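You operate a simulated robot arm through the tools that you are given. There is no shell and no other tool. Be economical: measure what you need, move in short steps, check, and stop when the job is done.

The job below is to be done with a simulated two-armed robot. You get a single attempt, and the scene is never put back.

JOB
Fold the napkin, set the teal cup on the mat and pour its tea.
Fine: folded in half on the table; tea to about the gold line, hardly any spilt; the teapot goes back to its spot. Set down upright: glass teapot.

The check looks at the end state, three seconds after you hand in, the way a careful person would. Anything else that was tipped, shoved, dropped, spilled or broken makes it a failure. Flat cloth is picked up by pressing the open fingertips on it (5 to 10 N) and closing them slowly along it; thin cloth reads only 2 to 8 mm in the jaws.

ROBOT AND FRAMES
Two 6-joint arms with two-finger parallel grippers on one trunk that stands fixed in place. Base frame: the origin is at the foot of the trunk, x ahead of it, y to its left, z up; the work surface is at about z = 75. Lengths are in cm, angles in degrees, forces in N, time in s.
The left shoulder is at [6, 18.7, 104.7], the right one opposite. With the tool pointing down near the work surface each hand reaches from about 26 to 62 cm from the base axis, measured 20 degrees to its own side. Payload 1.57 kg a hand.
The tool frame of a hand sits at the grasp point between the pads (the TCP): z along the fingers, y along the line on which they close. The tips reach 3 cm beyond it. Largest opening 11 cm; finger width 2.4, thickness 1.2; the body of the gripper, 4.8 by 11.2 cm, starts 7.8 cm behind the TCP.
Orientation is that of the tool frame in the base frame, as a unit quaternion [x, y, z, w]. With the fingers straight down and closing along the base's y, the tool's x points along the base's -x, its y along +y and its z along -z.

CONTROLS
- The arms move only by the tool arm_command. It takes "left_targets", "right_targets" or both (then of equal length, played together; a hand with none holds still); each is text: rows parted by semicolons, each of 7 numbers parted by spaces: the turn, a rotation vector about the tool's x, y, z in degrees, then the shift along the tool's x, y, z in cm, then the finger opening in cm, from 0 to 11. In form: wx wy wz dx dy dz gripper; .... A call has 1 to 10 rows; each row is the pose to reach, as a shift and turn from the pose commanded when the call began, along the tool's axes at that moment. Rows are played at 5 a second. More than 5 cm and 8.6 degrees between two rows, or a gripper value outside its range, and nothing of the call is played. Where a pose cannot be reached the arm comes as near as it can. A force on the tool above 90 N (or 10 N above the force at the start of the call, whichever is more), or a blocked arm, ends the call early, and 0.2 s more pass. The fingers move at their own pace (about 15.3 cm/s each) and stop on an object; they squeeze with about 33 N. The grip force told is the motor's: it shows also when the fingers shut on nothing. Time passes only in rows, and 0.2 s behind the last, so rows that repeat a pose let the fingers close. The reply holds the time, the measured pose of the TCP, the force on the tool along the base axes, the opening and the grip force, in the units named above and with some noise, with the torque about the TCP (base axes, N m) and any sound that the robot's microphone picked up.
- Cameras (640 x 400 px; columns grow to the right, rows downward): "scene" is now at [0.95, -0.66, 157.88]; the picture's right is [-0.08, -1.00, 0.00], its down [-0.84, 0.07, -0.54] and it looks along [0.54, -0.04, -0.84] (base axes); focal length 362 px, centre (320, 200). "left" rides on the left gripper at [7, -1.6, -14.1] in its tool frame; the picture's right is [0.23, 0.97, 0.00], its down [-0.86, 0.20, -0.48] and it looks along [-0.47, 0.11, 0.88] (tool axes); focal length 222 px, centre (320, 200). "right" rides on the right gripper at [7, 1.6, -14.1] in its tool frame; the picture's right is [-0.23, 0.97, 0.00], its down [-0.85, -0.20, -0.48] and it looks along [-0.47, -0.11, 0.88] (tool axes); focal length 222 px, centre (320, 200). There is no depth. A picture from a camera that has moved, and an enlarged one, comes with that camera's place and axes in the base frame and with its lens.
- snapshot(camera): a new picture of that camera. It takes no simulated time.
- lift_body(by): slides the trunk up (or, below 0, down) by that many cm; the arms and the scene camera ride with it, the base frame stays. It gives what a move gives, with no picture.
- aim_head(pan, tilt): turns the head with the scene camera to pan (to the left, within 86 degrees either way) and tilt (down, from -29 to 69), counted from straight ahead of the robot. It gives what a move gives.
- close_up(camera, box): a new picture of the part [left, top, right, bottom] of that camera's present view, enlarged. It takes no simulated time.
- job_done(): hands the job in; it is judged then, once.

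Go step by step. Nothing tells you positions but the pictures and the camera data: compare them with the known pose of the tool, close in by small moves and look again before you grip or let go. The budget is 120 turns and 78 pictures, counting those below and the enlarged ones. Unless the task says otherwise, let go and move clear before handing in, and close with one line.

The tools are called after "Request:" by a JSON object that holds its "fn" and its "kwargs". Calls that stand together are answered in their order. arm_command: Moves the arms, as the interface text tells. Its arguments: {"type":"object","properties":{"left_targets":{"type":"string"},"right_targets":{"type":"string"}},"required":[]} The other tools are called the same way: lift_body (by) slides the trunk up or down; aim_head (pan, tilt) turns the head that bears the scene camera; snapshot (camera) takes a picture; close_up (camera, box) takes an enlarged picture of a part of a camera's view; job_done () hands the job in.

At the start:

```text
time: 0.0
left_tcp_pos: [33.37, 7.93, 117.82]
left_ee_rot: [0.0, 1.0, 0.0, 0.001]
left_wrist_force: [0.7, 0.6, 0.2]
left_wrist_torque: [0.0, 0.01, 0.0]
left_grip_width: 10.99
left_gripper_force: 0.1
right_tcp_pos: [34.65, -29.56, 115.11]
right_ee_rot: [-0.002, 1.0, 0.001, 0.0]
right_wrist_force: [0.5, -0.7, -0.2]
right_wrist_torque: [0.03, -0.01, 0.01]
right_grip_width: 11.01
right_gripper_force: 0.1
trunk travel left (down, up): [-67.5, 31.5]
head pan, tilt: [-4.7, 57.1]
```

scene: 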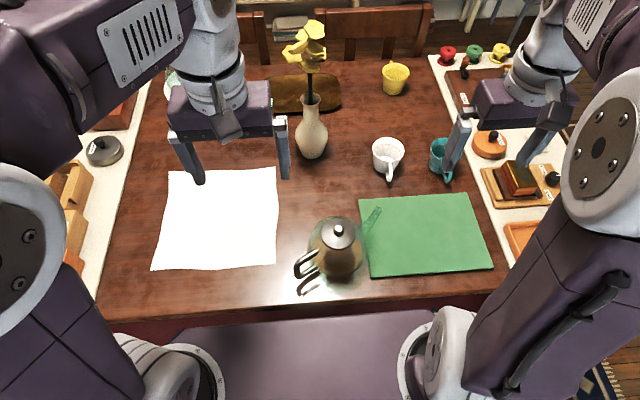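
right: 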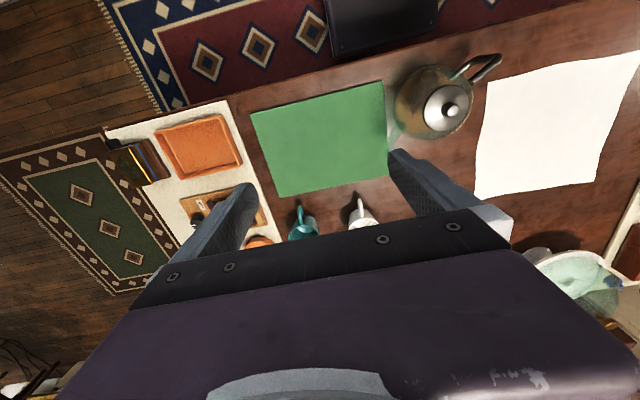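
left: 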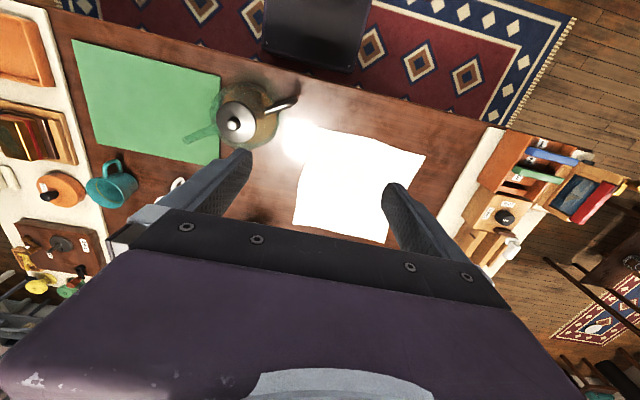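

I see the white napkin at about x 37–68, y 6–38, the teapot near (36, -7) with its handle toward the napkin, the mat at about x 31–54, y -46 to -15, and the teal cup near (64, -40). I'll look at the cup and teapot more closely before moving.

Request:
{"fn": "close_up", "kwargs": {"camera": "scene", "box": [360, 110, 520, 210]}}

Request:
{"fn": "close_up", "kwargs": {"camera": "scene", "box": [270, 190, 414, 290]}}

```text
4.00 times, centred on (440, 160) of scene
camera zoom: at [0.95, -0.66, 157.88], right [-0.08, -1.0, 0.0], down [-0.84, 0.07, -0.54], along [0.54, -0.04, -0.84], focal length 1450 px, centre (-160, 360)
```

zoom: 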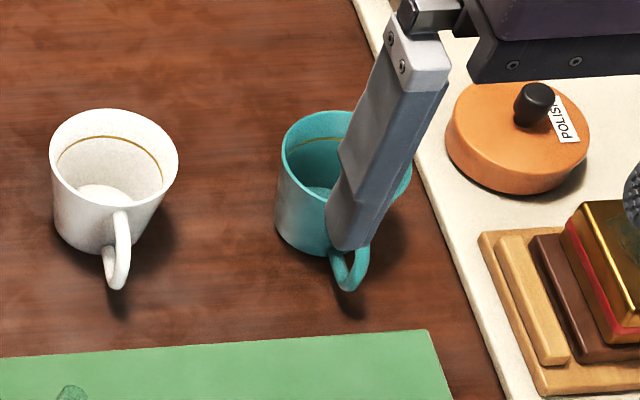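

```text
4.00 times, centred on (342, 240) of scene
camera zoom: at [0.95, -0.66, 157.88], right [-0.08, -1.0, 0.0], down [-0.84, 0.07, -0.54], along [0.54, -0.04, -0.84], focal length 1450 px, centre (232, 40)
```

zoom: 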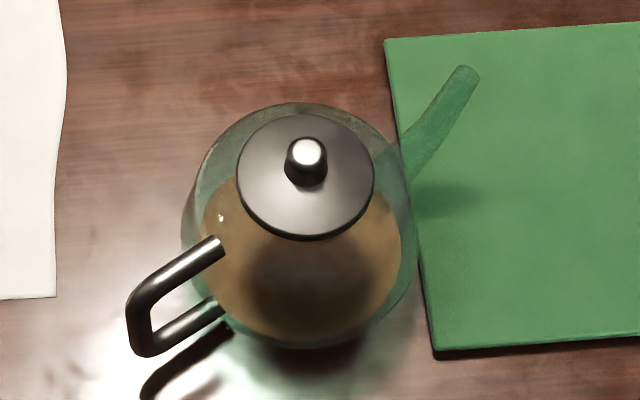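

The cups have gold lines inside near the rim, and the teapot has a black loop handle on the napkin side. I'll start with the napkin, bringing both hands high above its two near corners.

Request:
{"fn": "arm_command", "kwargs": {"left_targets": "0 0 0 -0.62 2.84 2.2 8; 0 0 0 -1.24 5.7 4.4 5; 0 0 0 -1.87 8.5 6.7 3; 0 0 0 -2.5 11.4 8.9 3; 0 0 0 -3.1 14.2 11.1 3; 0 0 0 -3.7 17.1 13.3 3; 0 0 0 -4.35 19.9 15.6 3; 0 0 0 -5 22.8 17.8 3; 0 0 0 -5.6 25.6 20 3; 0 0 0 -5.6 25.6 20 3", "right_targets": "0 0 0 -0.43 4.45 0 8; 0 0 0 -0.86 8.9 0 5; 0 0 0 -1.3 13.3 0 3; 0 0 0 -1.7 17.8 0 3; 0 0 0 -2.15 22.2 0 3; 0 0 0 -2.6 26.7 0 3; 0 0 0 -3 31.1 0 3; 0 0 0 -3.4 35.6 0 3; 0 0 0 -3.85 40 0 3; 0 0 0 -3.85 40 0 3"}}

```text
time: 2.2
left_tcp_pos: [39.11, 33.45, 97.81]
left_ee_rot: [0.001, 1.0, 0.001, 0.0]
left_wrist_force: [-0.2, 0.5, 0.3]
left_wrist_torque: [0.03, 0.01, -0.02]
left_grip_width: 3.02
left_gripper_force: 0.1
right_tcp_pos: [38.48, 10.36, 115.16]
right_ee_rot: [0.001, 1.0, 0.001, 0.0]
right_wrist_force: [0.0, -0.9, -0.4]
right_wrist_torque: [0.02, -0.02, -0.01]
right_grip_width: 3.01
right_gripper_force: 0.2
trunk travel left (down, up): [-67.5, 31.5]
head pan, tilt: [-4.7, 57.1]
```

Both hands are over the near napkin corners. Next I'll lower both and look at how they line up with the cloth.

Request:
{"fn": "arm_command", "kwargs": {"left_targets": "0 0 0 0 0 4 3; 0 0 0 0 0 8 3; 0 0 0 0 0 12 3; 0 0 0 0 0 14 3; 0 0 0 0 0 14 3; 0 0 0 0 0 14 3; 0 0 0 0 0 14 3; 0 0 0 0 0 14 3", "right_targets": "0 0 0 0 0 4.5 3; 0 0 0 0 0 9 3; 0 0 0 0 0 13.5 3; 0 0 0 0 0 18 3; 0 0 0 0 0 22.5 3; 0 0 0 0 0 27 3; 0 0 0 0 0 31.3 3; 0 0 0 0 0 31.3 3"}}

Request:
{"fn": "snapshot", "kwargs": {"camera": "scene"}}

Request:
{"fn": "snapshot", "kwargs": {"camera": "right"}}

Request:
{"fn": "snapshot", "kwargs": {"camera": "left"}}

```text
time: 4.0
left_tcp_pos: [39.13, 33.59, 83.83]
left_ee_rot: [0.001, 1.0, 0.0, 0.0]
left_wrist_force: [0.0, -0.1, 0.8]
left_wrist_torque: [-0.01, -0.01, 0.01]
left_grip_width: 2.97
left_gripper_force: 0.0
right_tcp_pos: [38.57, 10.54, 83.71]
right_ee_rot: [0.0, 1.0, 0.0, 0.0]
right_wrist_force: [-0.8, -1.4, 0.5]
right_wrist_torque: [0.0, -0.03, 0.01]
right_grip_width: 3.0
right_gripper_force: 0.0
trunk travel left (down, up): [-67.5, 31.5]
head pan, tilt: [-4.7, 57.1]
```

```text
72 pictures are left
camera scene: at [0.9, -0.66, 157.88], right [-0.08, -1.0, 0.0], down [-0.84, 0.07, -0.54], along [0.54, -0.04, -0.84], focal length 362 px, centre (320, 200)
```

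scene: 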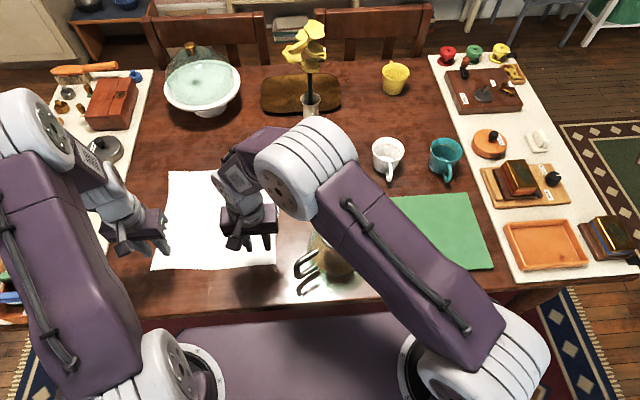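

```text
71 pictures are left
camera right: at [31.67, 12.18, 97.92], right [0.23, 0.97, 0.0], down [0.85, -0.2, 0.48], along [0.47, -0.11, -0.88], focal length 222 px, centre (320, 200)
```

right: 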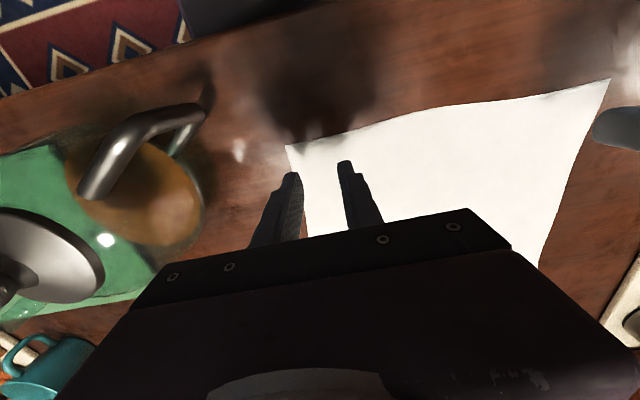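

```text
70 pictures are left
camera left: at [32.03, 32.0, 98.05], right [-0.23, 0.97, 0.0], down [0.86, 0.2, 0.48], along [0.47, 0.11, -0.88], focal length 222 px, centre (320, 200)
```

left: 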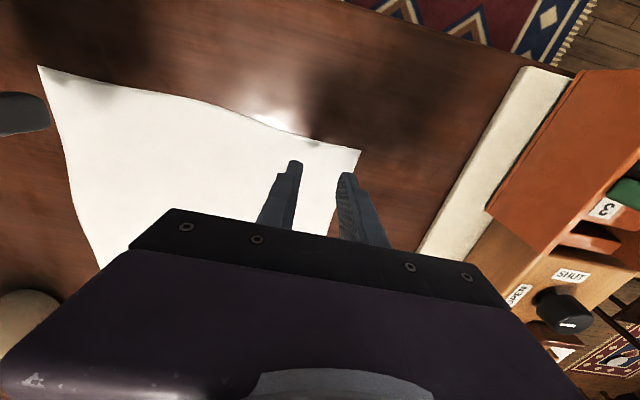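

The fingers sit about 3–4 cm inside the two near corners, which I measure at (36.9, 7.3) and (37.5, 37.6). Next I'll lower nearly to contact.

Request:
{"fn": "arm_command", "kwargs": {"left_targets": "0 0 0 0.2 0.3 2.5 3; 0 0 0 0.4 0.7 4.5 3; 0 0 0 0.4 0.7 5.2 3; 0 0 0 0.4 0.7 5.5 3; 0 0 0 0.4 0.7 5.5 3", "right_targets": "0 0 0 0.2 0 2.5 3; 0 0 0 0.4 0 4.5 3; 0 0 0 0.4 0 5.1 3; 0 0 0 0.4 0 5.4 3; 0 0 0 0.4 0 5.4 3"}}

```text
time: 5.2
left_tcp_pos: [38.66, 34.38, 78.42]
left_ee_rot: [0.001, 1.0, 0.0, 0.001]
left_wrist_force: [-0.5, -0.1, -0.7]
left_wrist_torque: [-0.03, 0.0, 0.01]
left_grip_width: 3.03
left_gripper_force: 0.1
right_tcp_pos: [38.32, 10.49, 78.37]
right_ee_rot: [0.0, 1.0, 0.001, 0.001]
right_wrist_force: [0.3, -0.3, -0.7]
right_wrist_torque: [0.0, -0.01, 0.03]
right_grip_width: 2.99
right_gripper_force: 0.0
trunk travel left (down, up): [-67.5, 31.5]
head pan, tilt: [-4.7, 57.1]
```

No contact yet at z 78.4, so I'll go down in small increments.

Request:
{"fn": "arm_command", "kwargs": {"left_targets": "0 0 0 0 0 0.2 3; 0 0 0 0 0 0.3 3; 0 0 0 0 0 0.3 3", "right_targets": "0 0 0 0 0 0.2 3; 0 0 0 0 0 0.3 3; 0 0 0 0 0 0.3 3"}}

```text
time: 6.0
left_tcp_pos: [38.61, 34.33, 78.09]
left_ee_rot: [-0.001, 1.0, 0.001, 0.001]
left_wrist_force: [0.8, 1.5, 13.4]
left_wrist_torque: [-0.16, -0.01, -0.01]
left_grip_width: 3.0
left_gripper_force: 0.0
right_tcp_pos: [38.19, 10.5, 78.16]
right_ee_rot: [0.001, 1.0, 0.0, 0.001]
right_wrist_force: [1.0, 0.5, 1.9]
right_wrist_torque: [0.01, 0.0, 0.01]
right_grip_width: 2.99
right_gripper_force: 0.0
trunk travel left (down, up): [-67.5, 31.5]
head pan, tilt: [-4.7, 57.1]
```

Request:
{"fn": "arm_command", "kwargs": {"left_targets": "0 0 0 0 0 -0.04 3; 0 0 0 0 0 -0.04 3", "right_targets": "0 0 0 0 0 0.05 3; 0 0 0 0 0 0.07 3"}}

```text
time: 6.6
left_tcp_pos: [38.55, 34.14, 78.2]
left_ee_rot: [0.001, 1.0, 0.0, 0.001]
left_wrist_force: [1.3, 0.5, 6.0]
left_wrist_torque: [-0.02, -0.08, 0.01]
left_grip_width: 2.98
left_gripper_force: 0.0
right_tcp_pos: [38.18, 10.5, 78.11]
right_ee_rot: [0.0, 1.0, 0.001, 0.0]
right_wrist_force: [-0.4, 0.7, 13.0]
right_wrist_torque: [-0.11, 0.05, -0.03]
right_grip_width: 2.99
right_gripper_force: 0.1
trunk travel left (down, up): [-67.5, 31.5]
head pan, tilt: [-4.7, 57.1]
```

The left hand presses with 6 N and the right with 13 N. I'll ease the right a little and close both slowly.

Request:
{"fn": "arm_command", "kwargs": {"left_targets": "0 0 0 0 0 -0.00 3; 0 0 0 0 0 0 2.6; 0 0 0 0 0 0 2.2; 0 0 0 0 0 0 1.8; 0 0 0 0 0 0 1.4; 0 0 0 0 0 0 1.0; 0 0 0 0 0 0 0.6; 0 0 0 0 0 0 0.2; 0 0 0 0 0 0 0; 0 0 0 0 0 0 0", "right_targets": "0 0 0 0 0 -0.03 3; 0 0 0 0 0 -0.03 2.6; 0 0 0 0 0 -0.03 2.2; 0 0 0 0 0 -0.03 1.8; 0 0 0 0 0 -0.03 1.4; 0 0 0 0 0 -0.03 1.0; 0 0 0 0 0 -0.03 0.6; 0 0 0 0 0 -0.03 0.2; 0 0 0 0 0 -0.03 0; 0 0 0 0 0 -0.03 0"}}

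Request:
{"fn": "snapshot", "kwargs": {"camera": "right"}}

Request:
{"fn": "snapshot", "kwargs": {"camera": "left"}}

```text
time: 8.8
left_tcp_pos: [38.59, 34.28, 78.21]
left_ee_rot: [0.001, 1.0, 0.0, 0.001]
left_wrist_force: [0.4, 0.4, 2.3]
left_wrist_torque: [0.0, 0.0, -0.02]
left_grip_width: 0.0
left_gripper_force: 21.8
right_tcp_pos: [38.22, 10.42, 78.17]
right_ee_rot: [0.001, 1.0, 0.001, 0.001]
right_wrist_force: [0.3, -0.9, 17.2]
right_wrist_torque: [0.01, -0.01, 0.01]
right_grip_width: 0.0
right_gripper_force: 21.1
trunk travel left (down, up): [-67.5, 31.5]
head pan, tilt: [-4.7, 57.1]
```

```text
69 pictures are left
camera right: at [31.24, 12.07, 92.34], right [0.23, 0.97, 0.0], down [0.85, -0.2, 0.48], along [0.47, -0.11, -0.88], focal length 222 px, centre (320, 200)
```

right: 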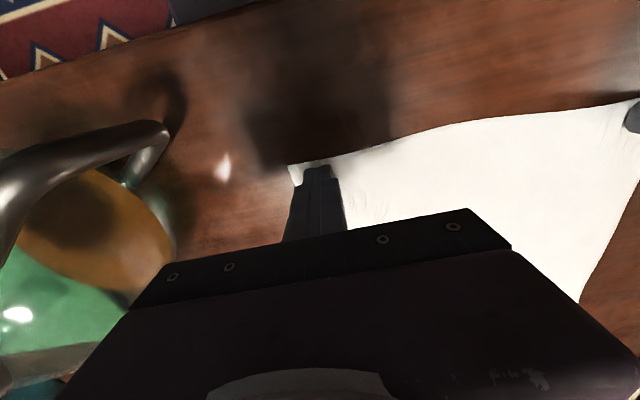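

```text
68 pictures are left
camera left: at [31.51, 32.7, 92.26], right [-0.23, 0.97, 0.0], down [0.85, 0.2, 0.48], along [0.47, 0.11, -0.88], focal length 222 px, centre (320, 200)
```

left: 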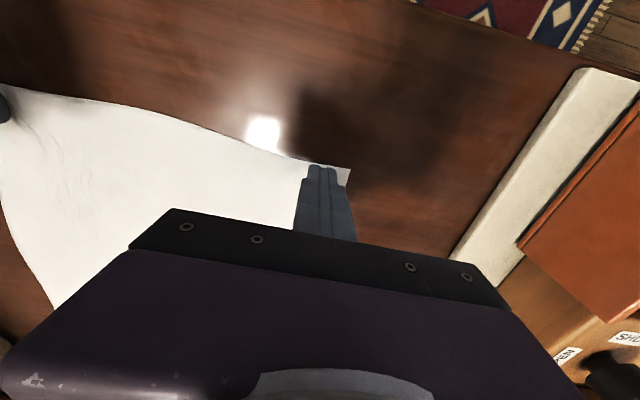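

The jaws read 0.0, so neither hand caught the cloth. I'll lift slightly, reopen, press again and close more slowly.

Request:
{"fn": "arm_command", "kwargs": {"left_targets": "0 0 0 0 0 -0.5 0; 0 0 0 0 0 -0.5 4; 0 0 0 0 0 -0.5 4; 0 0 0 0 0 -0.2 4; 0 0 0 0 0 0 4; 0 0 0 0 0 0.03 4; 0 0 0 0 0 0.03 4", "right_targets": "0 0 0 0 0 -0.5 0; 0 0 0 0 0 -0.5 4; 0 0 0 0 0 -0.5 4; 0 0 0 0 0 -0.2 4; 0 0 0 0 0 -0.02 4; 0 0 0 0 0 -0.02 4; 0 0 0 0 0 -0.02 4"}}

```text
time: 10.4
left_tcp_pos: [38.56, 34.2, 78.05]
left_ee_rot: [0.0, 1.0, 0.001, 0.002]
left_wrist_force: [0.8, 2.2, 16.2]
left_wrist_torque: [-0.18, -0.01, 0.09]
left_grip_width: 3.98
left_gripper_force: 0.2
right_tcp_pos: [38.32, 10.46, 78.15]
right_ee_rot: [-0.001, 1.0, 0.001, 0.001]
right_wrist_force: [1.4, 0.9, 3.4]
right_wrist_torque: [0.04, -0.02, -0.01]
right_grip_width: 4.03
right_gripper_force: 0.1
trunk travel left (down, up): [-67.5, 31.5]
head pan, tilt: [-4.7, 57.1]
```

Request:
{"fn": "arm_command", "kwargs": {"left_targets": "0 0 0 0 0 -0.05 4; 0 0 0 0 0 -0.05 4", "right_targets": "0 0 0 0 0 0.04 4; 0 0 0 0 0 0.04 4"}}

```text
time: 11.0
left_tcp_pos: [38.51, 34.13, 78.16]
left_ee_rot: [0.001, 1.0, -0.001, 0.002]
left_wrist_force: [0.9, 0.1, 7.8]
left_wrist_torque: [-0.03, -0.07, 0.02]
left_grip_width: 3.93
left_gripper_force: 0.0
right_tcp_pos: [38.21, 10.52, 78.14]
right_ee_rot: [0.0, 1.0, 0.001, 0.002]
right_wrist_force: [1.2, -0.5, 13.6]
right_wrist_torque: [-0.1, 0.01, 0.02]
right_grip_width: 3.99
right_gripper_force: 0.0
trunk travel left (down, up): [-67.5, 31.5]
head pan, tilt: [-4.7, 57.1]
```

Request:
{"fn": "arm_command", "kwargs": {"left_targets": "0 0 0 0 0 0 3.8; 0 0 0 0 0 0 3.6; 0 0 0 0 0 0 3.4; 0 0 0 0 0 0 3.2; 0 0 0 0 0 0 3.0; 0 0 0 0 0 0 2.8; 0 0 0 0 0 0 2.6; 0 0 0 0 0 0 2.4; 0 0 0 0 0 0 2.2; 0 0 0 0 0 0 2.0", "right_targets": "0 0 0 0 0 -0.02 3.8; 0 0 0 0 0 -0.02 3.6; 0 0 0 0 0 -0.02 3.4; 0 0 0 0 0 -0.02 3.2; 0 0 0 0 0 -0.02 3.0; 0 0 0 0 0 -0.02 2.8; 0 0 0 0 0 -0.02 2.6; 0 0 0 0 0 -0.02 2.4; 0 0 0 0 0 -0.02 2.2; 0 0 0 0 0 -0.02 2.0"}}

Request:
{"fn": "close_up", "kwargs": {"camera": "right", "box": [240, 110, 432, 230]}}

Request:
{"fn": "close_up", "kwargs": {"camera": "left", "box": [220, 110, 412, 230]}}

```text
time: 13.2
left_tcp_pos: [38.59, 34.19, 78.11]
left_ee_rot: [0.001, 1.0, 0.0, 0.001]
left_wrist_force: [-0.4, 0.7, 3.9]
left_wrist_torque: [-0.01, -0.01, -0.01]
left_grip_width: 2.05
left_gripper_force: 0.4
right_tcp_pos: [38.07, 10.41, 78.14]
right_ee_rot: [0.0, 1.0, 0.001, 0.001]
right_wrist_force: [0.5, -0.3, 18.0]
right_wrist_torque: [0.0, 0.03, 0.0]
right_grip_width: 2.06
right_gripper_force: 0.7
trunk travel left (down, up): [-67.5, 31.5]
head pan, tilt: [-4.7, 57.1]
```

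```text
3.33 times, centred on (336, 170) of right
camera zoom: at [31.25, 12.08, 92.34], right [0.23, 0.97, 0.0], down [0.85, -0.2, 0.48], along [0.47, -0.11, -0.88], focal length 740 px, centre (267, 300)
```

zoom: 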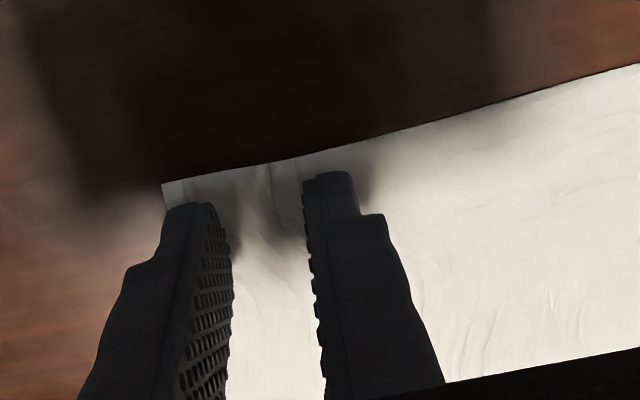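

```text
3.33 times, centred on (316, 170) of left
camera zoom: at [31.53, 32.7, 92.25], right [-0.23, 0.97, 0.0], down [0.85, 0.2, 0.48], along [0.47, 0.11, -0.88], focal length 740 px, centre (333, 300)
```

zoom: 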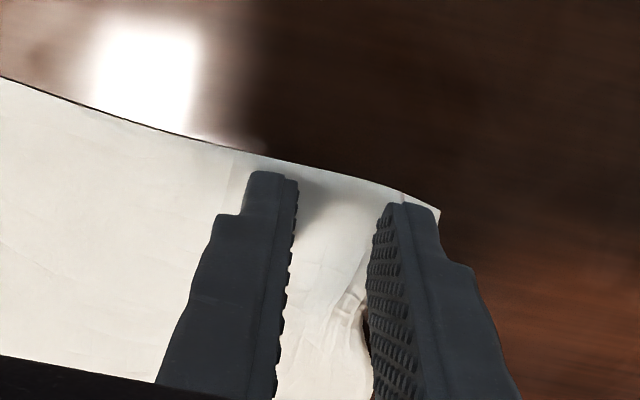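

A small buckle is rising between the fingers. I'll keep closing slowly, with a bit more pressure on the left.

Request:
{"fn": "arm_command", "kwargs": {"left_targets": "0 0 0 0 0 0.04 1.85; 0 0 0 0 0 0.04 1.7; 0 0 0 0 0 0.04 1.55; 0 0 0 0 0 0.04 1.4; 0 0 0 0 0 0.04 1.25; 0 0 0 0 0 0.04 1.1; 0 0 0 0 0 0.04 0.95; 0 0 0 0 0 0.04 0.8; 0 0 0 0 0 0.04 0.65; 0 0 0 0 0 0.04 0.5", "right_targets": "0 0 0 0 0 -0.04 1.85; 0 0 0 0 0 -0.04 1.7; 0 0 0 0 0 -0.04 1.55; 0 0 0 0 0 -0.04 1.4; 0 0 0 0 0 -0.04 1.25; 0 0 0 0 0 -0.04 1.1; 0 0 0 0 0 -0.04 0.95; 0 0 0 0 0 -0.04 0.8; 0 0 0 0 0 -0.04 0.65; 0 0 0 0 0 -0.04 0.5"}}

Request:
{"fn": "close_up", "kwargs": {"camera": "right", "box": [240, 110, 432, 230]}}

Request:
{"fn": "close_up", "kwargs": {"camera": "left", "box": [220, 110, 412, 230]}}

```text
time: 15.4
left_tcp_pos: [38.58, 34.34, 78.09]
left_ee_rot: [0.001, 1.0, 0.001, 0.001]
left_wrist_force: [0.1, -2.3, 13.2]
left_wrist_torque: [-0.09, 0.01, 0.05]
left_grip_width: 1.13
left_gripper_force: 29.0
right_tcp_pos: [38.22, 10.4, 78.02]
right_ee_rot: [0.0, 1.0, 0.0, 0.001]
right_wrist_force: [-0.1, 0.3, 0.4]
right_wrist_torque: [0.02, 0.0, 0.01]
right_grip_width: 0.54
right_gripper_force: 0.7
trunk travel left (down, up): [-67.5, 31.5]
head pan, tilt: [-4.7, 57.1]
```

```text
3.33 times, centred on (336, 170) of right
camera zoom: at [31.29, 12.03, 92.38], right [0.23, 0.97, 0.0], down [0.85, -0.2, 0.48], along [0.47, -0.11, -0.88], focal length 740 px, centre (267, 300)
```

zoom: 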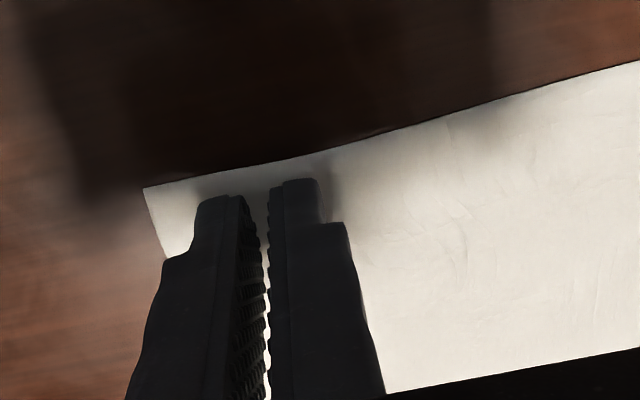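

```text
3.33 times, centred on (316, 170) of left
camera zoom: at [31.58, 32.67, 92.24], right [-0.23, 0.97, 0.0], down [0.85, 0.2, 0.48], along [0.47, 0.11, -0.88], focal length 740 px, centre (333, 300)
```

zoom: 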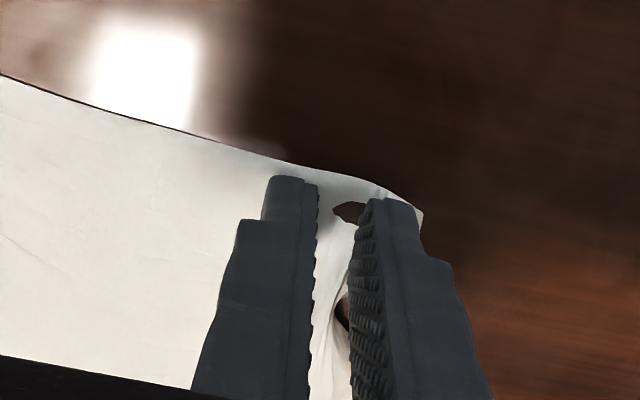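

The left hand has caught a bunch of cloth (1.1 cm at 29 N). The right slipped when I eased it, so I'll reopen it and press harder while the left holds.

Request:
{"fn": "arm_command", "kwargs": {"left_targets": "0 0 0 0 0 0 0.5; 0 0 0 0 0 0 0.4; 0 0 0 0 0 0 0.2; 0 0 0 0 0 0 0; 0 0 0 0 0 0 0; 0 0 0 0 0 0 0; 0 0 0 0 0 0 0", "right_targets": "0 0 0 0 0 -0.5 0.5; 0 0 0 0 0 -0.5 4; 0 0 0 0 0 -0.5 4; 0 0 0 0 0 -0.2 4; 0 0 0 0 0 0 4; 0 0 0 0 0 0.06 4; 0 0 0 0 0 0.06 4"}}

```text
time: 17.0
left_tcp_pos: [38.54, 34.24, 78.25]
left_ee_rot: [0.001, 1.0, 0.001, 0.001]
left_wrist_force: [1.1, -0.8, 9.6]
left_wrist_torque: [-0.03, -0.05, 0.02]
left_grip_width: 1.13
left_gripper_force: 28.9
right_tcp_pos: [38.16, 10.49, 78.14]
right_ee_rot: [0.0, 1.0, 0.001, 0.001]
right_wrist_force: [-0.5, -0.5, 6.6]
right_wrist_torque: [-0.02, 0.01, 0.02]
right_grip_width: 4.01
right_gripper_force: 0.0
trunk travel left (down, up): [-67.5, 31.5]
head pan, tilt: [-4.7, 57.1]
```

Request:
{"fn": "arm_command", "kwargs": {"right_targets": "0 0 0 0 0 0.04 3.7; 0 0 0 0 0 0.04 3.4; 0 0 0 0 0 0.04 3.1; 0 0 0 0 0 0.04 2.8; 0 0 0 0 0 0.04 2.5; 0 0 0 0 0 0.04 2.2; 0 0 0 0 0 0.04 1.9; 0 0 0 0 0 0.04 1.6; 0 0 0 0 0 0.04 1.3; 0 0 0 0 0 0.04 1.0"}}

Request:
{"fn": "close_up", "kwargs": {"camera": "right", "box": [240, 110, 432, 230]}}

```text
time: 19.2
left_tcp_pos: [38.54, 34.29, 78.13]
left_ee_rot: [0.0, 1.0, -0.001, 0.0]
left_wrist_force: [0.2, -0.9, 2.8]
left_wrist_torque: [-0.02, -0.01, 0.01]
left_grip_width: 1.09
left_gripper_force: 28.7
right_tcp_pos: [38.14, 10.49, 78.12]
right_ee_rot: [0.0, 1.0, 0.001, 0.001]
right_wrist_force: [-0.2, 0.9, 22.3]
right_wrist_torque: [0.04, 0.01, 0.01]
right_grip_width: 0.99
right_gripper_force: 0.0
trunk travel left (down, up): [-67.5, 31.5]
head pan, tilt: [-4.7, 57.1]
```

```text
3.33 times, centred on (336, 170) of right
camera zoom: at [31.22, 12.09, 92.33], right [0.23, 0.97, 0.0], down [0.85, -0.2, 0.48], along [0.47, -0.11, -0.88], focal length 740 px, centre (267, 300)
```

zoom: 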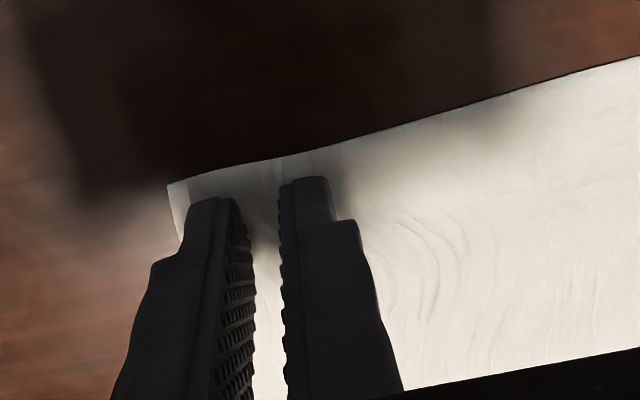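

Request:
{"fn": "arm_command", "kwargs": {"right_targets": "0 0 0 0 0 0 0.9; 0 0 0 0 0 0 0.8; 0 0 0 0 0 0 0.7; 0 0 0 0 0 0 0.6; 0 0 0 0 0 0 0.4; 0 0 0 0 0 0 0.2; 0 0 0 0 0 0 0; 0 0 0 0 0 0 0"}}

```text
time: 21.0
left_tcp_pos: [38.5, 34.23, 78.18]
left_ee_rot: [0.001, 1.0, -0.001, 0.0]
left_wrist_force: [0.9, 1.0, 1.4]
left_wrist_torque: [0.02, 0.01, 0.02]
left_grip_width: 1.09
left_gripper_force: 28.2
right_tcp_pos: [38.18, 10.43, 78.16]
right_ee_rot: [0.0, 1.0, 0.0, 0.001]
right_wrist_force: [0.7, -2.8, 26.9]
right_wrist_torque: [-0.08, 0.03, -0.02]
right_grip_width: 0.01
right_gripper_force: 20.5
trunk travel left (down, up): [-67.5, 31.5]
head pan, tilt: [-4.7, 57.1]
```

No catch on the right with too much force. I'll reopen it, shift 1.5 cm inward along the edge and aim for 5–10 N.

Request:
{"fn": "arm_command", "kwargs": {"right_targets": "0 0 0 0 0 -0.6 0; 0 0 0 0 1 -0.6 3; 0 0 0 0 1.5 -0.6 4; 0 0 0 0 1.5 -0.6 4; 0 0 0 0 1.5 -0.3 4; 0 0 0 0 1.5 -0.1 4; 0 0 0 0 1.5 -0.06 4; 0 0 0 0 1.5 -0.06 4; 0 0 0 0 1.5 -0.06 4"}}

```text
time: 23.0
left_tcp_pos: [38.52, 34.23, 78.0]
left_ee_rot: [0.001, 1.0, -0.001, 0.002]
left_wrist_force: [-1.8, 0.2, 12.1]
left_wrist_torque: [0.0, 0.03, -0.02]
left_grip_width: 1.09
left_gripper_force: 28.5
right_tcp_pos: [38.13, 11.89, 78.1]
right_ee_rot: [0.0, 1.0, 0.0, 0.001]
right_wrist_force: [-0.8, 0.7, 1.1]
right_wrist_torque: [-0.02, 0.04, -0.05]
right_grip_width: 3.98
right_gripper_force: 0.0
trunk travel left (down, up): [-67.5, 31.5]
head pan, tilt: [-4.7, 57.1]
```

Request:
{"fn": "arm_command", "kwargs": {"right_targets": "0 0 0 0 0 0.04 4; 0 0 0 0 0 0.04 3.8; 0 0 0 0 0 0.04 3.6; 0 0 0 0 0 0.04 3.4"}}

```text
time: 24.0
left_tcp_pos: [38.57, 34.29, 78.02]
left_ee_rot: [0.001, 1.0, 0.0, 0.001]
left_wrist_force: [-2.1, 1.5, 9.9]
left_wrist_torque: [0.0, -0.02, -0.04]
left_grip_width: 1.11
left_gripper_force: 28.3
right_tcp_pos: [38.12, 12.06, 78.14]
right_ee_rot: [-0.001, 1.0, 0.001, 0.001]
right_wrist_force: [0.5, -0.4, 8.6]
right_wrist_torque: [-0.05, 0.01, 0.03]
right_grip_width: 3.25
right_gripper_force: 0.1
trunk travel left (down, up): [-67.5, 31.5]
head pan, tilt: [-4.7, 57.1]
```

Request:
{"fn": "arm_command", "kwargs": {"right_targets": "0 0 0 0 0 0 3.1; 0 0 0 0 0 0 2.9; 0 0 0 0 0 0 2.7; 0 0 0 0 0 0 2.5; 0 0 0 0 0 0 2.3; 0 0 0 0 0 0 2.1; 0 0 0 0 0 0 1.9; 0 0 0 0 0 0 1.7; 0 0 0 0 0 0 1.5; 0 0 0 0 0 0 1.3"}}

Request:
{"fn": "close_up", "kwargs": {"camera": "right", "box": [240, 110, 432, 230]}}

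```text
time: 26.2
left_tcp_pos: [38.53, 34.14, 78.11]
left_ee_rot: [0.001, 1.0, -0.001, 0.001]
left_wrist_force: [0.0, -0.4, 7.3]
left_wrist_torque: [-0.05, -0.03, -0.01]
left_grip_width: 1.08
left_gripper_force: 28.1
right_tcp_pos: [38.21, 12.07, 78.13]
right_ee_rot: [0.001, 1.0, 0.002, 0.001]
right_wrist_force: [0.3, 1.5, 14.0]
right_wrist_torque: [-0.03, -0.01, -0.02]
right_grip_width: 1.32
right_gripper_force: 0.2
trunk travel left (down, up): [-67.5, 31.5]
head pan, tilt: [-4.7, 57.1]
```

```text
3.33 times, centred on (336, 170) of right
camera zoom: at [31.23, 13.56, 92.34], right [0.23, 0.97, 0.0], down [0.85, -0.2, 0.48], along [0.47, -0.11, -0.88], focal length 740 px, centre (267, 300)
```

zoom: 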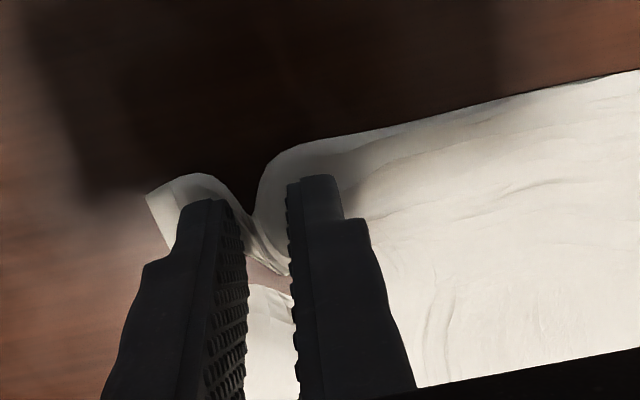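

Now a clear ridge of cloth is rising between the right fingers. I'll carry on closing.

Request:
{"fn": "arm_command", "kwargs": {"right_targets": "0 0 0 0 0 0 1.15; 0 0 0 0 0 0 1.0; 0 0 0 0 0 0 0.85; 0 0 0 0 0 0 0.7; 0 0 0 0 0 0 0.5; 0 0 0 0 0 0 0.3; 0 0 0 0 0 0 0.1; 0 0 0 0 0 0 0; 0 0 0 0 0 0 0"}}

Request:
{"fn": "close_up", "kwargs": {"camera": "right", "box": [240, 110, 432, 230]}}

```text
time: 28.2
left_tcp_pos: [38.58, 34.19, 78.1]
left_ee_rot: [0.002, 1.0, -0.001, 0.001]
left_wrist_force: [0.6, -0.1, 6.6]
left_wrist_torque: [-0.08, -0.06, 0.0]
left_grip_width: 1.09
left_gripper_force: 28.9
right_tcp_pos: [38.13, 11.96, 78.06]
right_ee_rot: [0.0, 1.0, 0.001, 0.001]
right_wrist_force: [-0.5, 1.3, 16.4]
right_wrist_torque: [0.06, 0.01, -0.03]
right_grip_width: 0.0
right_gripper_force: 21.3
trunk travel left (down, up): [-67.5, 31.5]
head pan, tilt: [-4.7, 57.1]
```

```text
3.33 times, centred on (336, 170) of right
camera zoom: at [31.22, 13.55, 92.34], right [0.23, 0.97, 0.0], down [0.85, -0.2, 0.48], along [0.47, -0.11, -0.88], focal length 740 px, centre (267, 300)
```

zoom: 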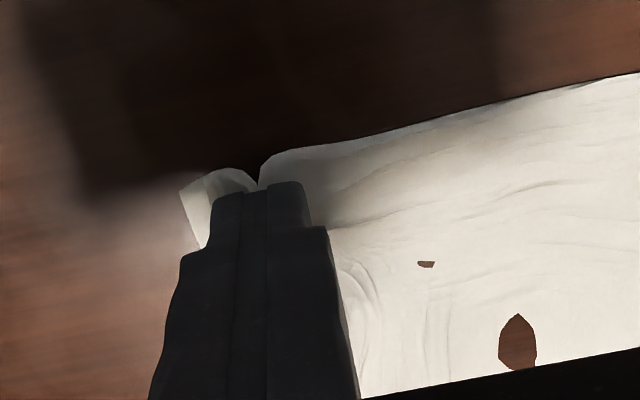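

The right reads 0 but there is a crease at the jaws. I'll lift both hands slightly to test.

Request:
{"fn": "arm_command", "kwargs": {"left_targets": "0 0 0 0 0 -1 0; 0 0 0 0 0 -2 0; 0 0 0 0 0 -3 0; 0 0 0 0 0 -3 0", "right_targets": "0 0 0 0 0 -1 0; 0 0 0 0 0 -2 0; 0 0 0 0 0 -3 0; 0 0 0 0 0 -3 0"}}

Request:
{"fn": "snapshot", "kwargs": {"camera": "right"}}

Request:
{"fn": "snapshot", "kwargs": {"camera": "left"}}

```text
time: 29.2
left_tcp_pos: [38.64, 34.3, 81.03]
left_ee_rot: [-0.001, 1.0, 0.0, 0.0]
left_wrist_force: [0.3, -0.3, 0.4]
left_wrist_torque: [-0.01, 0.02, -0.02]
left_grip_width: 0.18
left_gripper_force: 23.6
right_tcp_pos: [38.21, 12.03, 81.0]
right_ee_rot: [0.001, 1.0, 0.0, 0.0]
right_wrist_force: [0.0, -0.2, 0.2]
right_wrist_torque: [0.01, 0.02, 0.01]
right_grip_width: 0.01
right_gripper_force: 21.0
trunk travel left (down, up): [-67.5, 31.5]
head pan, tilt: [-4.7, 57.1]
```

```text
60 pictures are left
camera right: at [31.35, 13.63, 95.23], right [0.23, 0.97, 0.0], down [0.86, -0.2, 0.48], along [0.47, -0.11, -0.88], focal length 222 px, centre (320, 200)
```

right: 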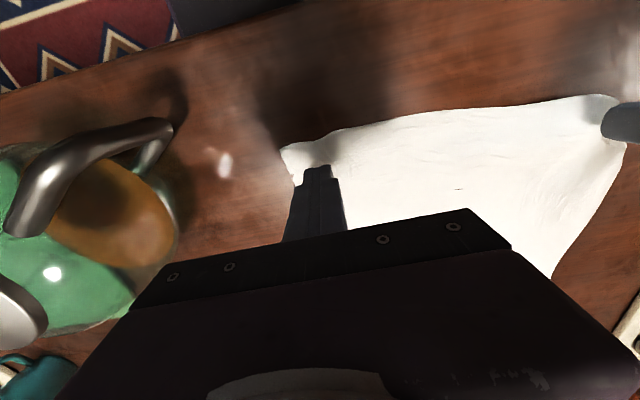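

```text
59 pictures are left
camera left: at [31.62, 32.79, 95.14], right [-0.23, 0.97, 0.0], down [0.86, 0.2, 0.48], along [0.47, 0.11, -0.88], focal length 222 px, centre (320, 200)
```

left: 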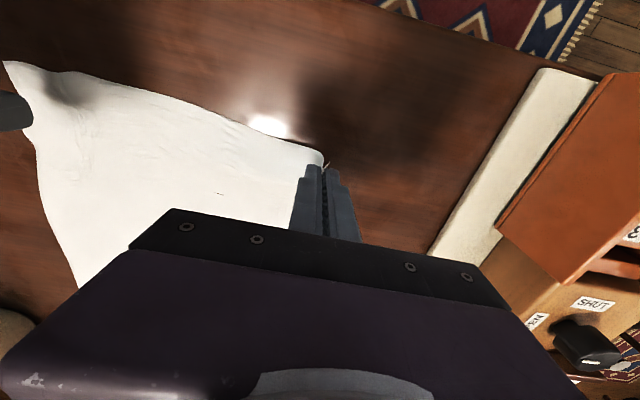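

The left hand holds the cloth, the right doesn't. I'll retry the right about 1 cm further in from the edge while the left keeps its hold.

Request:
{"fn": "arm_command", "kwargs": {"left_targets": "0 0 0 0 0 0 0; 0 0 0 0 0 0 0; 0 0 0 0 0 1 0; 0 0 0 0 0 2 0; 0 0 0 0 0 2.4 0; 0 0 0 0 0 2.4 0; 0 0 0 0 0 2.4 0; 0 0 0 0 0 2.4 0; 0 0 0 0 0 2.4 0", "right_targets": "0 0 0 0 0 0 0; 0 0 0 -0.8 0.3 0 4; 0 0 0 -0.8 0.3 0 4; 0 0 0 -0.8 0.3 1 4; 0 0 0 -0.8 0.3 2 4; 0 0 0 -0.8 0.3 2.7 4; 0 0 0 -0.8 0.3 2.9 4; 0 0 0 -0.8 0.3 2.96 4; 0 0 0 -0.8 0.3 2.96 4"}}

```text
time: 31.2
left_tcp_pos: [38.57, 34.23, 78.56]
left_ee_rot: [0.0, 1.0, 0.0, 0.0]
left_wrist_force: [-0.8, 0.0, 2.2]
left_wrist_torque: [0.01, 0.05, 0.02]
left_grip_width: 0.2
left_gripper_force: 23.9
right_tcp_pos: [38.94, 12.29, 78.09]
right_ee_rot: [0.0, 1.0, 0.0, 0.001]
right_wrist_force: [0.5, 0.5, 7.4]
right_wrist_torque: [-0.14, 0.01, 0.01]
right_grip_width: 3.99
right_gripper_force: 0.0
trunk travel left (down, up): [-67.5, 31.5]
head pan, tilt: [-4.7, 57.1]
```

Request:
{"fn": "arm_command", "kwargs": {"right_targets": "0 0 0 0 0 0 3.7; 0 0 0 0 0 0 3.4; 0 0 0 0 0 0 3.1; 0 0 0 0 0 0 2.8; 0 0 0 0 0 0 2.6; 0 0 0 0 0 0 2.4; 0 0 0 0 0 0 2.2; 0 0 0 0 0 0 2.0; 0 0 0 0 0 0 1.8; 0 0 0 0 0 0 1.6"}}

Request:
{"fn": "close_up", "kwargs": {"camera": "right", "box": [240, 110, 432, 230]}}

```text
time: 33.4
left_tcp_pos: [38.58, 34.35, 78.63]
left_ee_rot: [0.002, 1.0, 0.0, 0.001]
left_wrist_force: [-0.9, -4.0, 0.4]
left_wrist_torque: [-0.13, -0.02, -0.01]
left_grip_width: 0.17
left_gripper_force: 23.2
right_tcp_pos: [38.97, 12.41, 78.22]
right_ee_rot: [0.001, 1.0, 0.001, 0.001]
right_wrist_force: [-1.1, 5.0, 10.4]
right_wrist_torque: [0.08, 0.02, -0.01]
right_grip_width: 1.68
right_gripper_force: 1.1
trunk travel left (down, up): [-67.5, 31.5]
head pan, tilt: [-4.7, 57.1]
```

```text
3.33 times, centred on (336, 170) of right
camera zoom: at [32.08, 13.92, 92.34], right [0.23, 0.97, 0.0], down [0.85, -0.2, 0.48], along [0.47, -0.11, -0.88], focal length 740 px, centre (267, 300)
```

zoom: 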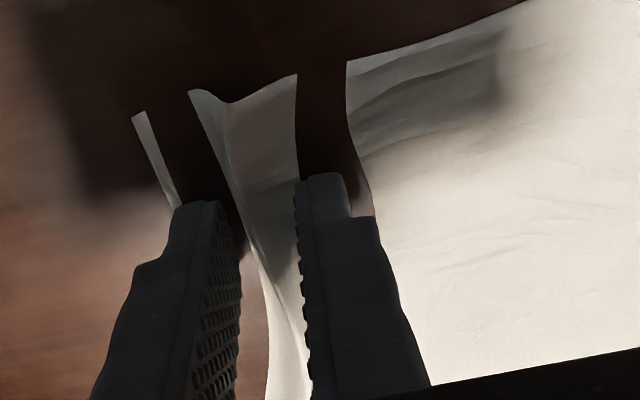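

A tall ridge is now between the right fingers and the cloth is a bit taut between the hands. I'll close further while easing the left hand inward.

Request:
{"fn": "arm_command", "kwargs": {"left_targets": "0 0 0 0 -0.2 0 0; 0 0 0 0 -0.4 0 0; 0 0 0 0 -0.5 0 0; 0 0 0 0 -0.6 0 0; 0 0 0 0 -0.7 0 0; 0 0 0 0 -0.8 0 0; 0 0 0 0 -0.8 0 0; 0 0 0 0 -0.8 0 0; 0 0 0 0 -0.8 0 0; 0 0 0 0 -0.8 0 0", "right_targets": "0 0 0 0 0 0 1.6; 0 0 0 0 0 0 1.4; 0 0 0 0 0 0 1.2; 0 0 0 0 0 0 1.0; 0 0 0 0 0 0 0.8; 0 0 0 0 0 0 0.6; 0 0 0 0 0 0 0.4; 0 0 0 0 0 0 0.2; 0 0 0 0 0 0 0; 0 0 0 0 0 0 0"}}

```text
time: 35.6
left_tcp_pos: [38.56, 33.53, 78.62]
left_ee_rot: [0.0, 1.0, 0.0, 0.001]
left_wrist_force: [-0.2, -3.4, 1.1]
left_wrist_torque: [-0.13, 0.02, 0.02]
left_grip_width: 0.21
left_gripper_force: 23.6
right_tcp_pos: [39.01, 12.43, 78.09]
right_ee_rot: [0.0, 1.0, 0.0, 0.001]
right_wrist_force: [0.5, 4.7, 11.3]
right_wrist_torque: [0.15, 0.02, 0.02]
right_grip_width: 0.21
right_gripper_force: 23.6
trunk travel left (down, up): [-67.5, 31.5]
head pan, tilt: [-4.7, 57.1]
```

Both hands now read 0.21 cm with grip force, so both hold cloth. I'll lift a little and drag the napkin toward the robot by about 9 cm, away from the vase, so the far edge comes into reach.

Request:
{"fn": "arm_command", "kwargs": {"left_targets": "0 0 0 0 -0.5 -1 0; 0 0 0 0 -0.5 -2 0; 0 0 0 1.5 -0.3 -2 0; 0 0 0 3 0 -2 0; 0 0 0 4.5 0.3 -2 0; 0 0 0 6 0.6 -2 0; 0 0 0 7.5 0.9 -2 0; 0 0 0 9 1.2 -2 0; 0 0 0 9 1.2 -2 0", "right_targets": "0 0 0 0 0.3 -1 0; 0 0 0 0 0.3 -2 0; 0 0 0 1.5 0.6 -2 0; 0 0 0 3 0.9 -2 0; 0 0 0 4.5 1.2 -2 0; 0 0 0 6 1.5 -2 0; 0 0 0 7.5 1.7 -2 0; 0 0 0 9 2 -2 0; 0 0 0 9 2 -2 0"}}

Request:
{"fn": "snapshot", "kwargs": {"camera": "scene"}}

```text
time: 37.6
left_tcp_pos: [29.66, 34.6, 80.56]
left_ee_rot: [0.001, 1.0, 0.001, 0.001]
left_wrist_force: [-0.6, 0.2, -0.9]
left_wrist_torque: [0.05, 0.01, -0.01]
left_grip_width: 0.2
left_gripper_force: 23.5
right_tcp_pos: [30.15, 14.34, 79.94]
right_ee_rot: [0.002, 1.0, -0.001, 0.0]
right_wrist_force: [-0.1, 0.7, -0.4]
right_wrist_torque: [-0.02, 0.0, -0.03]
right_grip_width: 0.22
right_gripper_force: 23.8
trunk travel left (down, up): [-67.5, 31.5]
head pan, tilt: [-4.7, 57.1]
```

```text
57 pictures are left
camera scene: at [1.02, -0.66, 157.88], right [-0.08, -1.0, 0.0], down [-0.84, 0.07, -0.54], along [0.54, -0.04, -0.84], focal length 362 px, centre (320, 200)
```

scene: 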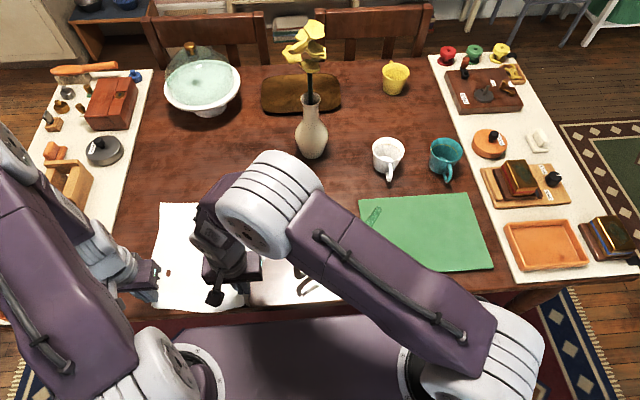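

Request:
{"fn": "snapshot", "kwargs": {"camera": "right"}}

Request:
{"fn": "close_up", "kwargs": {"camera": "scene", "box": [120, 180, 344, 320]}}

```text
56 pictures are left
camera right: at [23.19, 15.9, 94.26], right [0.23, 0.97, 0.0], down [0.86, -0.2, 0.48], along [0.47, -0.11, -0.88], focal length 222 px, centre (320, 200)
```

right: 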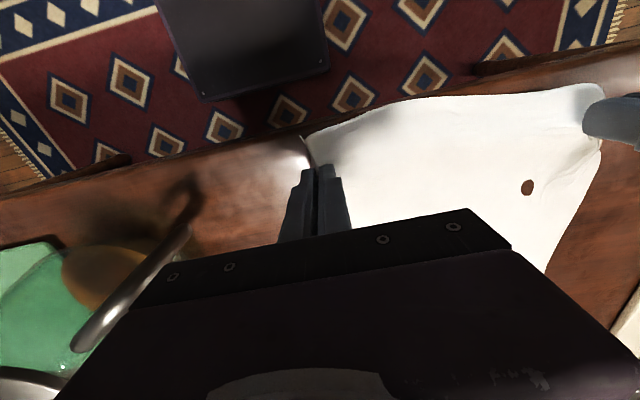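

```text
2.86 times, centred on (232, 250) of scene
camera zoom: at [1.02, -0.66, 157.88], right [-0.08, -1.0, 0.0], down [-0.84, 0.07, -0.54], along [0.54, -0.04, -0.84], focal length 1035 px, centre (571, 57)
```

zoom: 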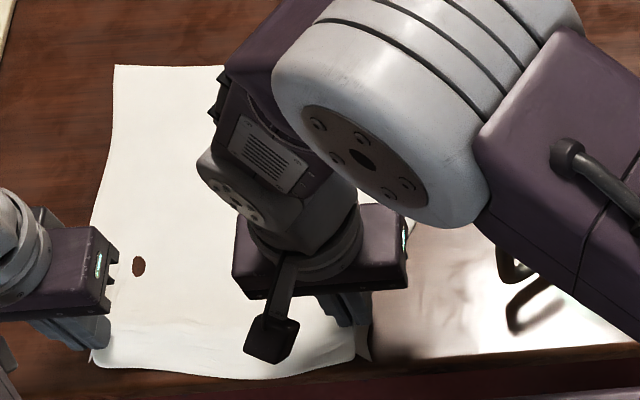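

The napkin now spans about x 27–57 and the hole marks are only render artefacts. I'll fold the near edge up and over toward the far edge, tilting the hands forward on the way for reach.

Request:
{"fn": "arm_command", "kwargs": {"left_targets": "0 0 0 0 0 -3 0; 0 -4 0 -1.5 -0.1 -6 0; 0 -8 0 -4 -0.2 -9 0; 0 -12 0 -7 -0.3 -11 0; 0 -16 0 -10.5 -0.4 -12 0; 0 -20 0 -14 -0.6 -11.5 0; 0 -24 0 -17.5 -0.7 -9.5 0; 0 -27 0 -20.5 -0.8 -6.5 0; 0 -30 0 -22 -0.9 -4.5 0; 0 -30 0 -22 -0.9 -4.5 0", "right_targets": "0 0 0 0 -0.2 -3 0; 0 -4 0 -1.4 -0.4 -6 0; 0 -8 0 -3.6 -0.6 -9 0; 0 -12 0 -6.3 -0.8 -11.5 0; 0 -16 0 -9.5 -1 -12.5 0; 0 -20 0 -12.7 -1.2 -12 0; 0 -24 0 -15.9 -1.4 -10 0; 0 -27 0 -18.6 -1.5 -7 0; 0 -30 0 -20 -1.7 -5 0; 0 -30 0 -20 -1.7 -5 0"}}

Request:
{"fn": "snapshot", "kwargs": {"camera": "scene"}}

Request:
{"fn": "snapshot", "kwargs": {"camera": "left"}}

```text
time: 39.8
left_tcp_pos: [51.58, 33.77, 85.16]
left_ee_rot: [0.001, 0.966, 0.0, 0.259]
left_wrist_force: [-1.3, -5.4, -0.5]
left_wrist_torque: [-0.16, 0.02, -0.11]
left_grip_width: 0.22
left_gripper_force: 24.0
right_tcp_pos: [50.05, 12.51, 85.09]
right_ee_rot: [0.0, 0.966, 0.001, 0.259]
right_wrist_force: [0.5, 6.0, -0.5]
right_wrist_torque: [0.16, -0.04, 0.05]
right_grip_width: 0.17
right_gripper_force: 23.8
trunk travel left (down, up): [-67.5, 31.5]
head pan, tilt: [-4.7, 57.1]
```

```text
54 pictures are left
camera scene: at [0.9, -0.66, 157.88], right [-0.08, -1.0, 0.0], down [-0.84, 0.07, -0.54], along [0.54, -0.04, -0.84], focal length 362 px, centre (320, 200)
```

scene: 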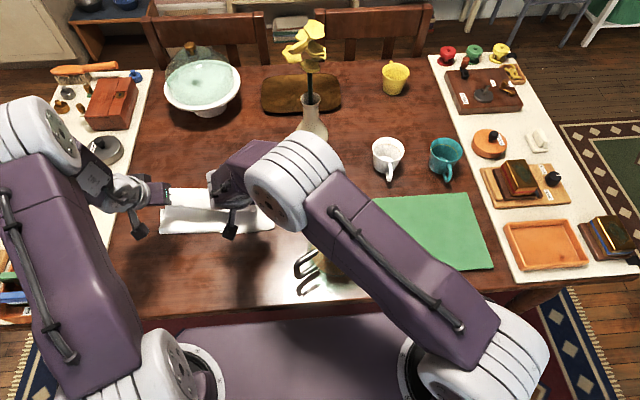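

```text
53 pictures are left
camera left: at [38.45, 32.24, 93.86], right [-0.19, 0.97, -0.11], down [0.5, 0.2, 0.84], along [0.84, 0.11, -0.53], focal length 222 px, centre (320, 200)
```

left: 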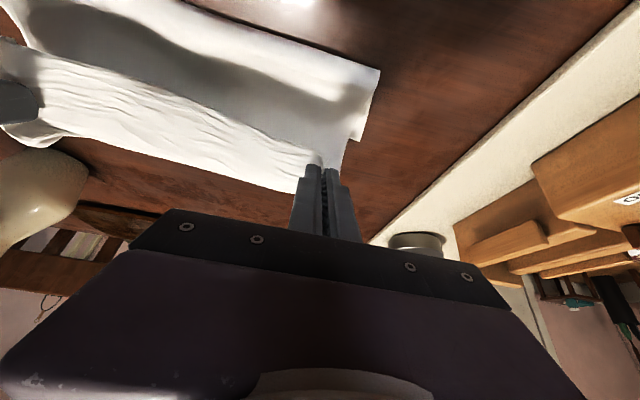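

The fold has slid forward: its crease is near x 47 and the far edge near x 62, so the lower layer is half the napkin. I'll check the right side before laying down the upper edge.

Request:
{"fn": "snapshot", "kwargs": {"camera": "right"}}

Request:
{"fn": "close_up", "kwargs": {"camera": "scene", "box": [140, 160, 300, 260]}}

```text
52 pictures are left
camera right: at [37.06, 14.16, 93.89], right [0.2, 0.97, 0.12], down [0.5, -0.2, 0.84], along [0.84, -0.11, -0.53], focal length 222 px, centre (320, 200)
```

right: 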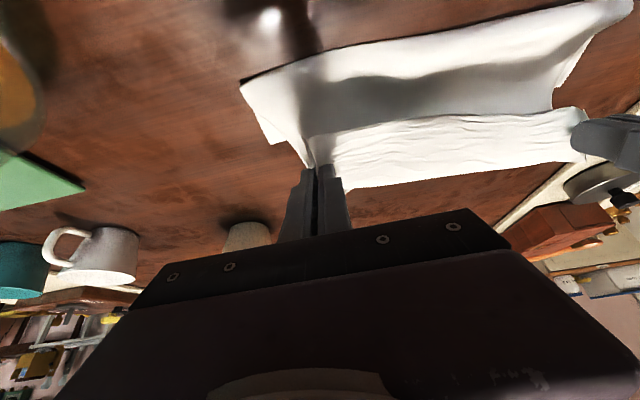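

```text
4.00 times, centred on (220, 210) of scene
camera zoom: at [0.9, -0.66, 157.88], right [-0.08, -1.0, 0.0], down [-0.84, 0.07, -0.54], along [0.54, -0.04, -0.84], focal length 1450 px, centre (720, 160)
```

zoom: 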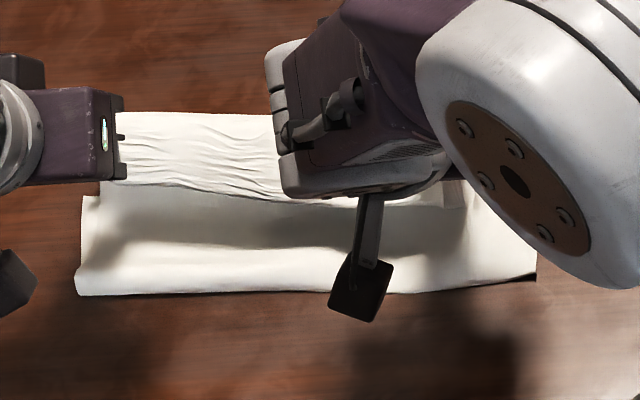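

The upper edge already hangs right above the far edge (about x 54.5), with a slack loop bulging behind. I'll lower the hands slowly, slightly backward, easing the sideways tension.

Request:
{"fn": "arm_command", "kwargs": {"left_targets": "0 0 0 0.6 -0.2 0.6 0; 0 0 0 1.2 -0.3 1.4 0; 0 0 0 1.9 -0.3 2.2 0; 0 0 0 2.6 -0.3 3.1 0; 0 0 0 3.3 -0.3 4 0; 0 0 0 4.0 -0.3 4.96 0; 0 0 0 4.25 -0.3 5.4 0; 0 0 0 4.25 -0.3 5.4 0", "right_targets": "0 0 0 0.6 0.2 0.6 0; 0 0 0 1.2 0.3 1.4 0; 0 0 0 1.9 0.3 2.2 0; 0 0 0 2.6 0.3 3.1 0; 0 0 0 3.3 0.3 4 0; 0 0 0 4.0 0.3 4.96 0; 0 0 0 4.25 0.3 5.4 0; 0 0 0 4.25 0.3 5.4 0"}}

Request:
{"fn": "close_up", "kwargs": {"camera": "scene", "box": [140, 160, 300, 260]}}

Request:
{"fn": "snapshot", "kwargs": {"camera": "left"}}

```text
time: 41.6
left_tcp_pos: [50.65, 33.42, 78.67]
left_ee_rot: [0.001, 0.965, 0.0, 0.26]
left_wrist_force: [2.4, -0.6, 8.5]
left_wrist_torque: [-0.04, -0.14, -0.02]
left_grip_width: 0.21
left_gripper_force: 24.6
right_tcp_pos: [49.08, 12.77, 78.61]
right_ee_rot: [0.001, 0.965, 0.001, 0.261]
right_wrist_force: [1.8, 0.6, 16.4]
right_wrist_torque: [0.03, -0.08, 0.01]
right_grip_width: 0.22
right_gripper_force: 23.7
trunk travel left (down, up): [-67.5, 31.5]
head pan, tilt: [-4.7, 57.1]
```

```text
4.00 times, centred on (220, 210) of scene
camera zoom: at [0.61, -0.81, 157.91], right [-0.08, -1.0, 0.0], down [-0.84, 0.07, -0.55], along [0.54, -0.04, -0.84], focal length 1450 px, centre (720, 160)
```

zoom: 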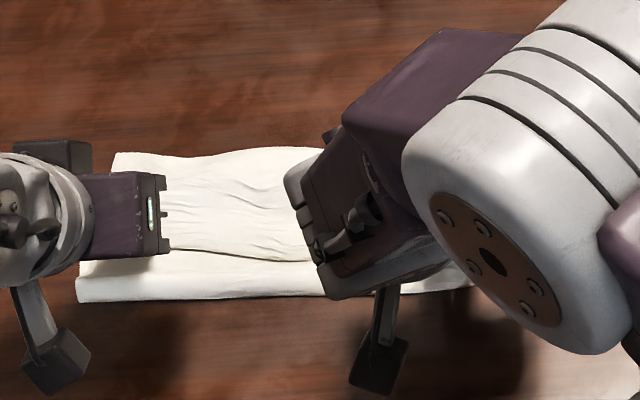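

```text
49 pictures are left
camera left: at [37.41, 31.87, 87.21], right [-0.2, 0.97, -0.11], down [0.5, 0.2, 0.84], along [0.84, 0.11, -0.52], focal length 222 px, centre (320, 200)
```

left: 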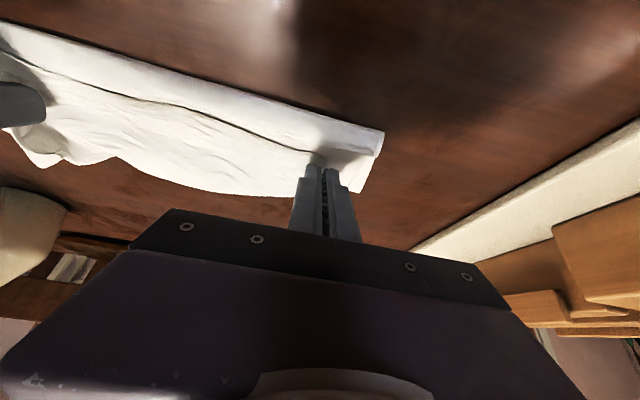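

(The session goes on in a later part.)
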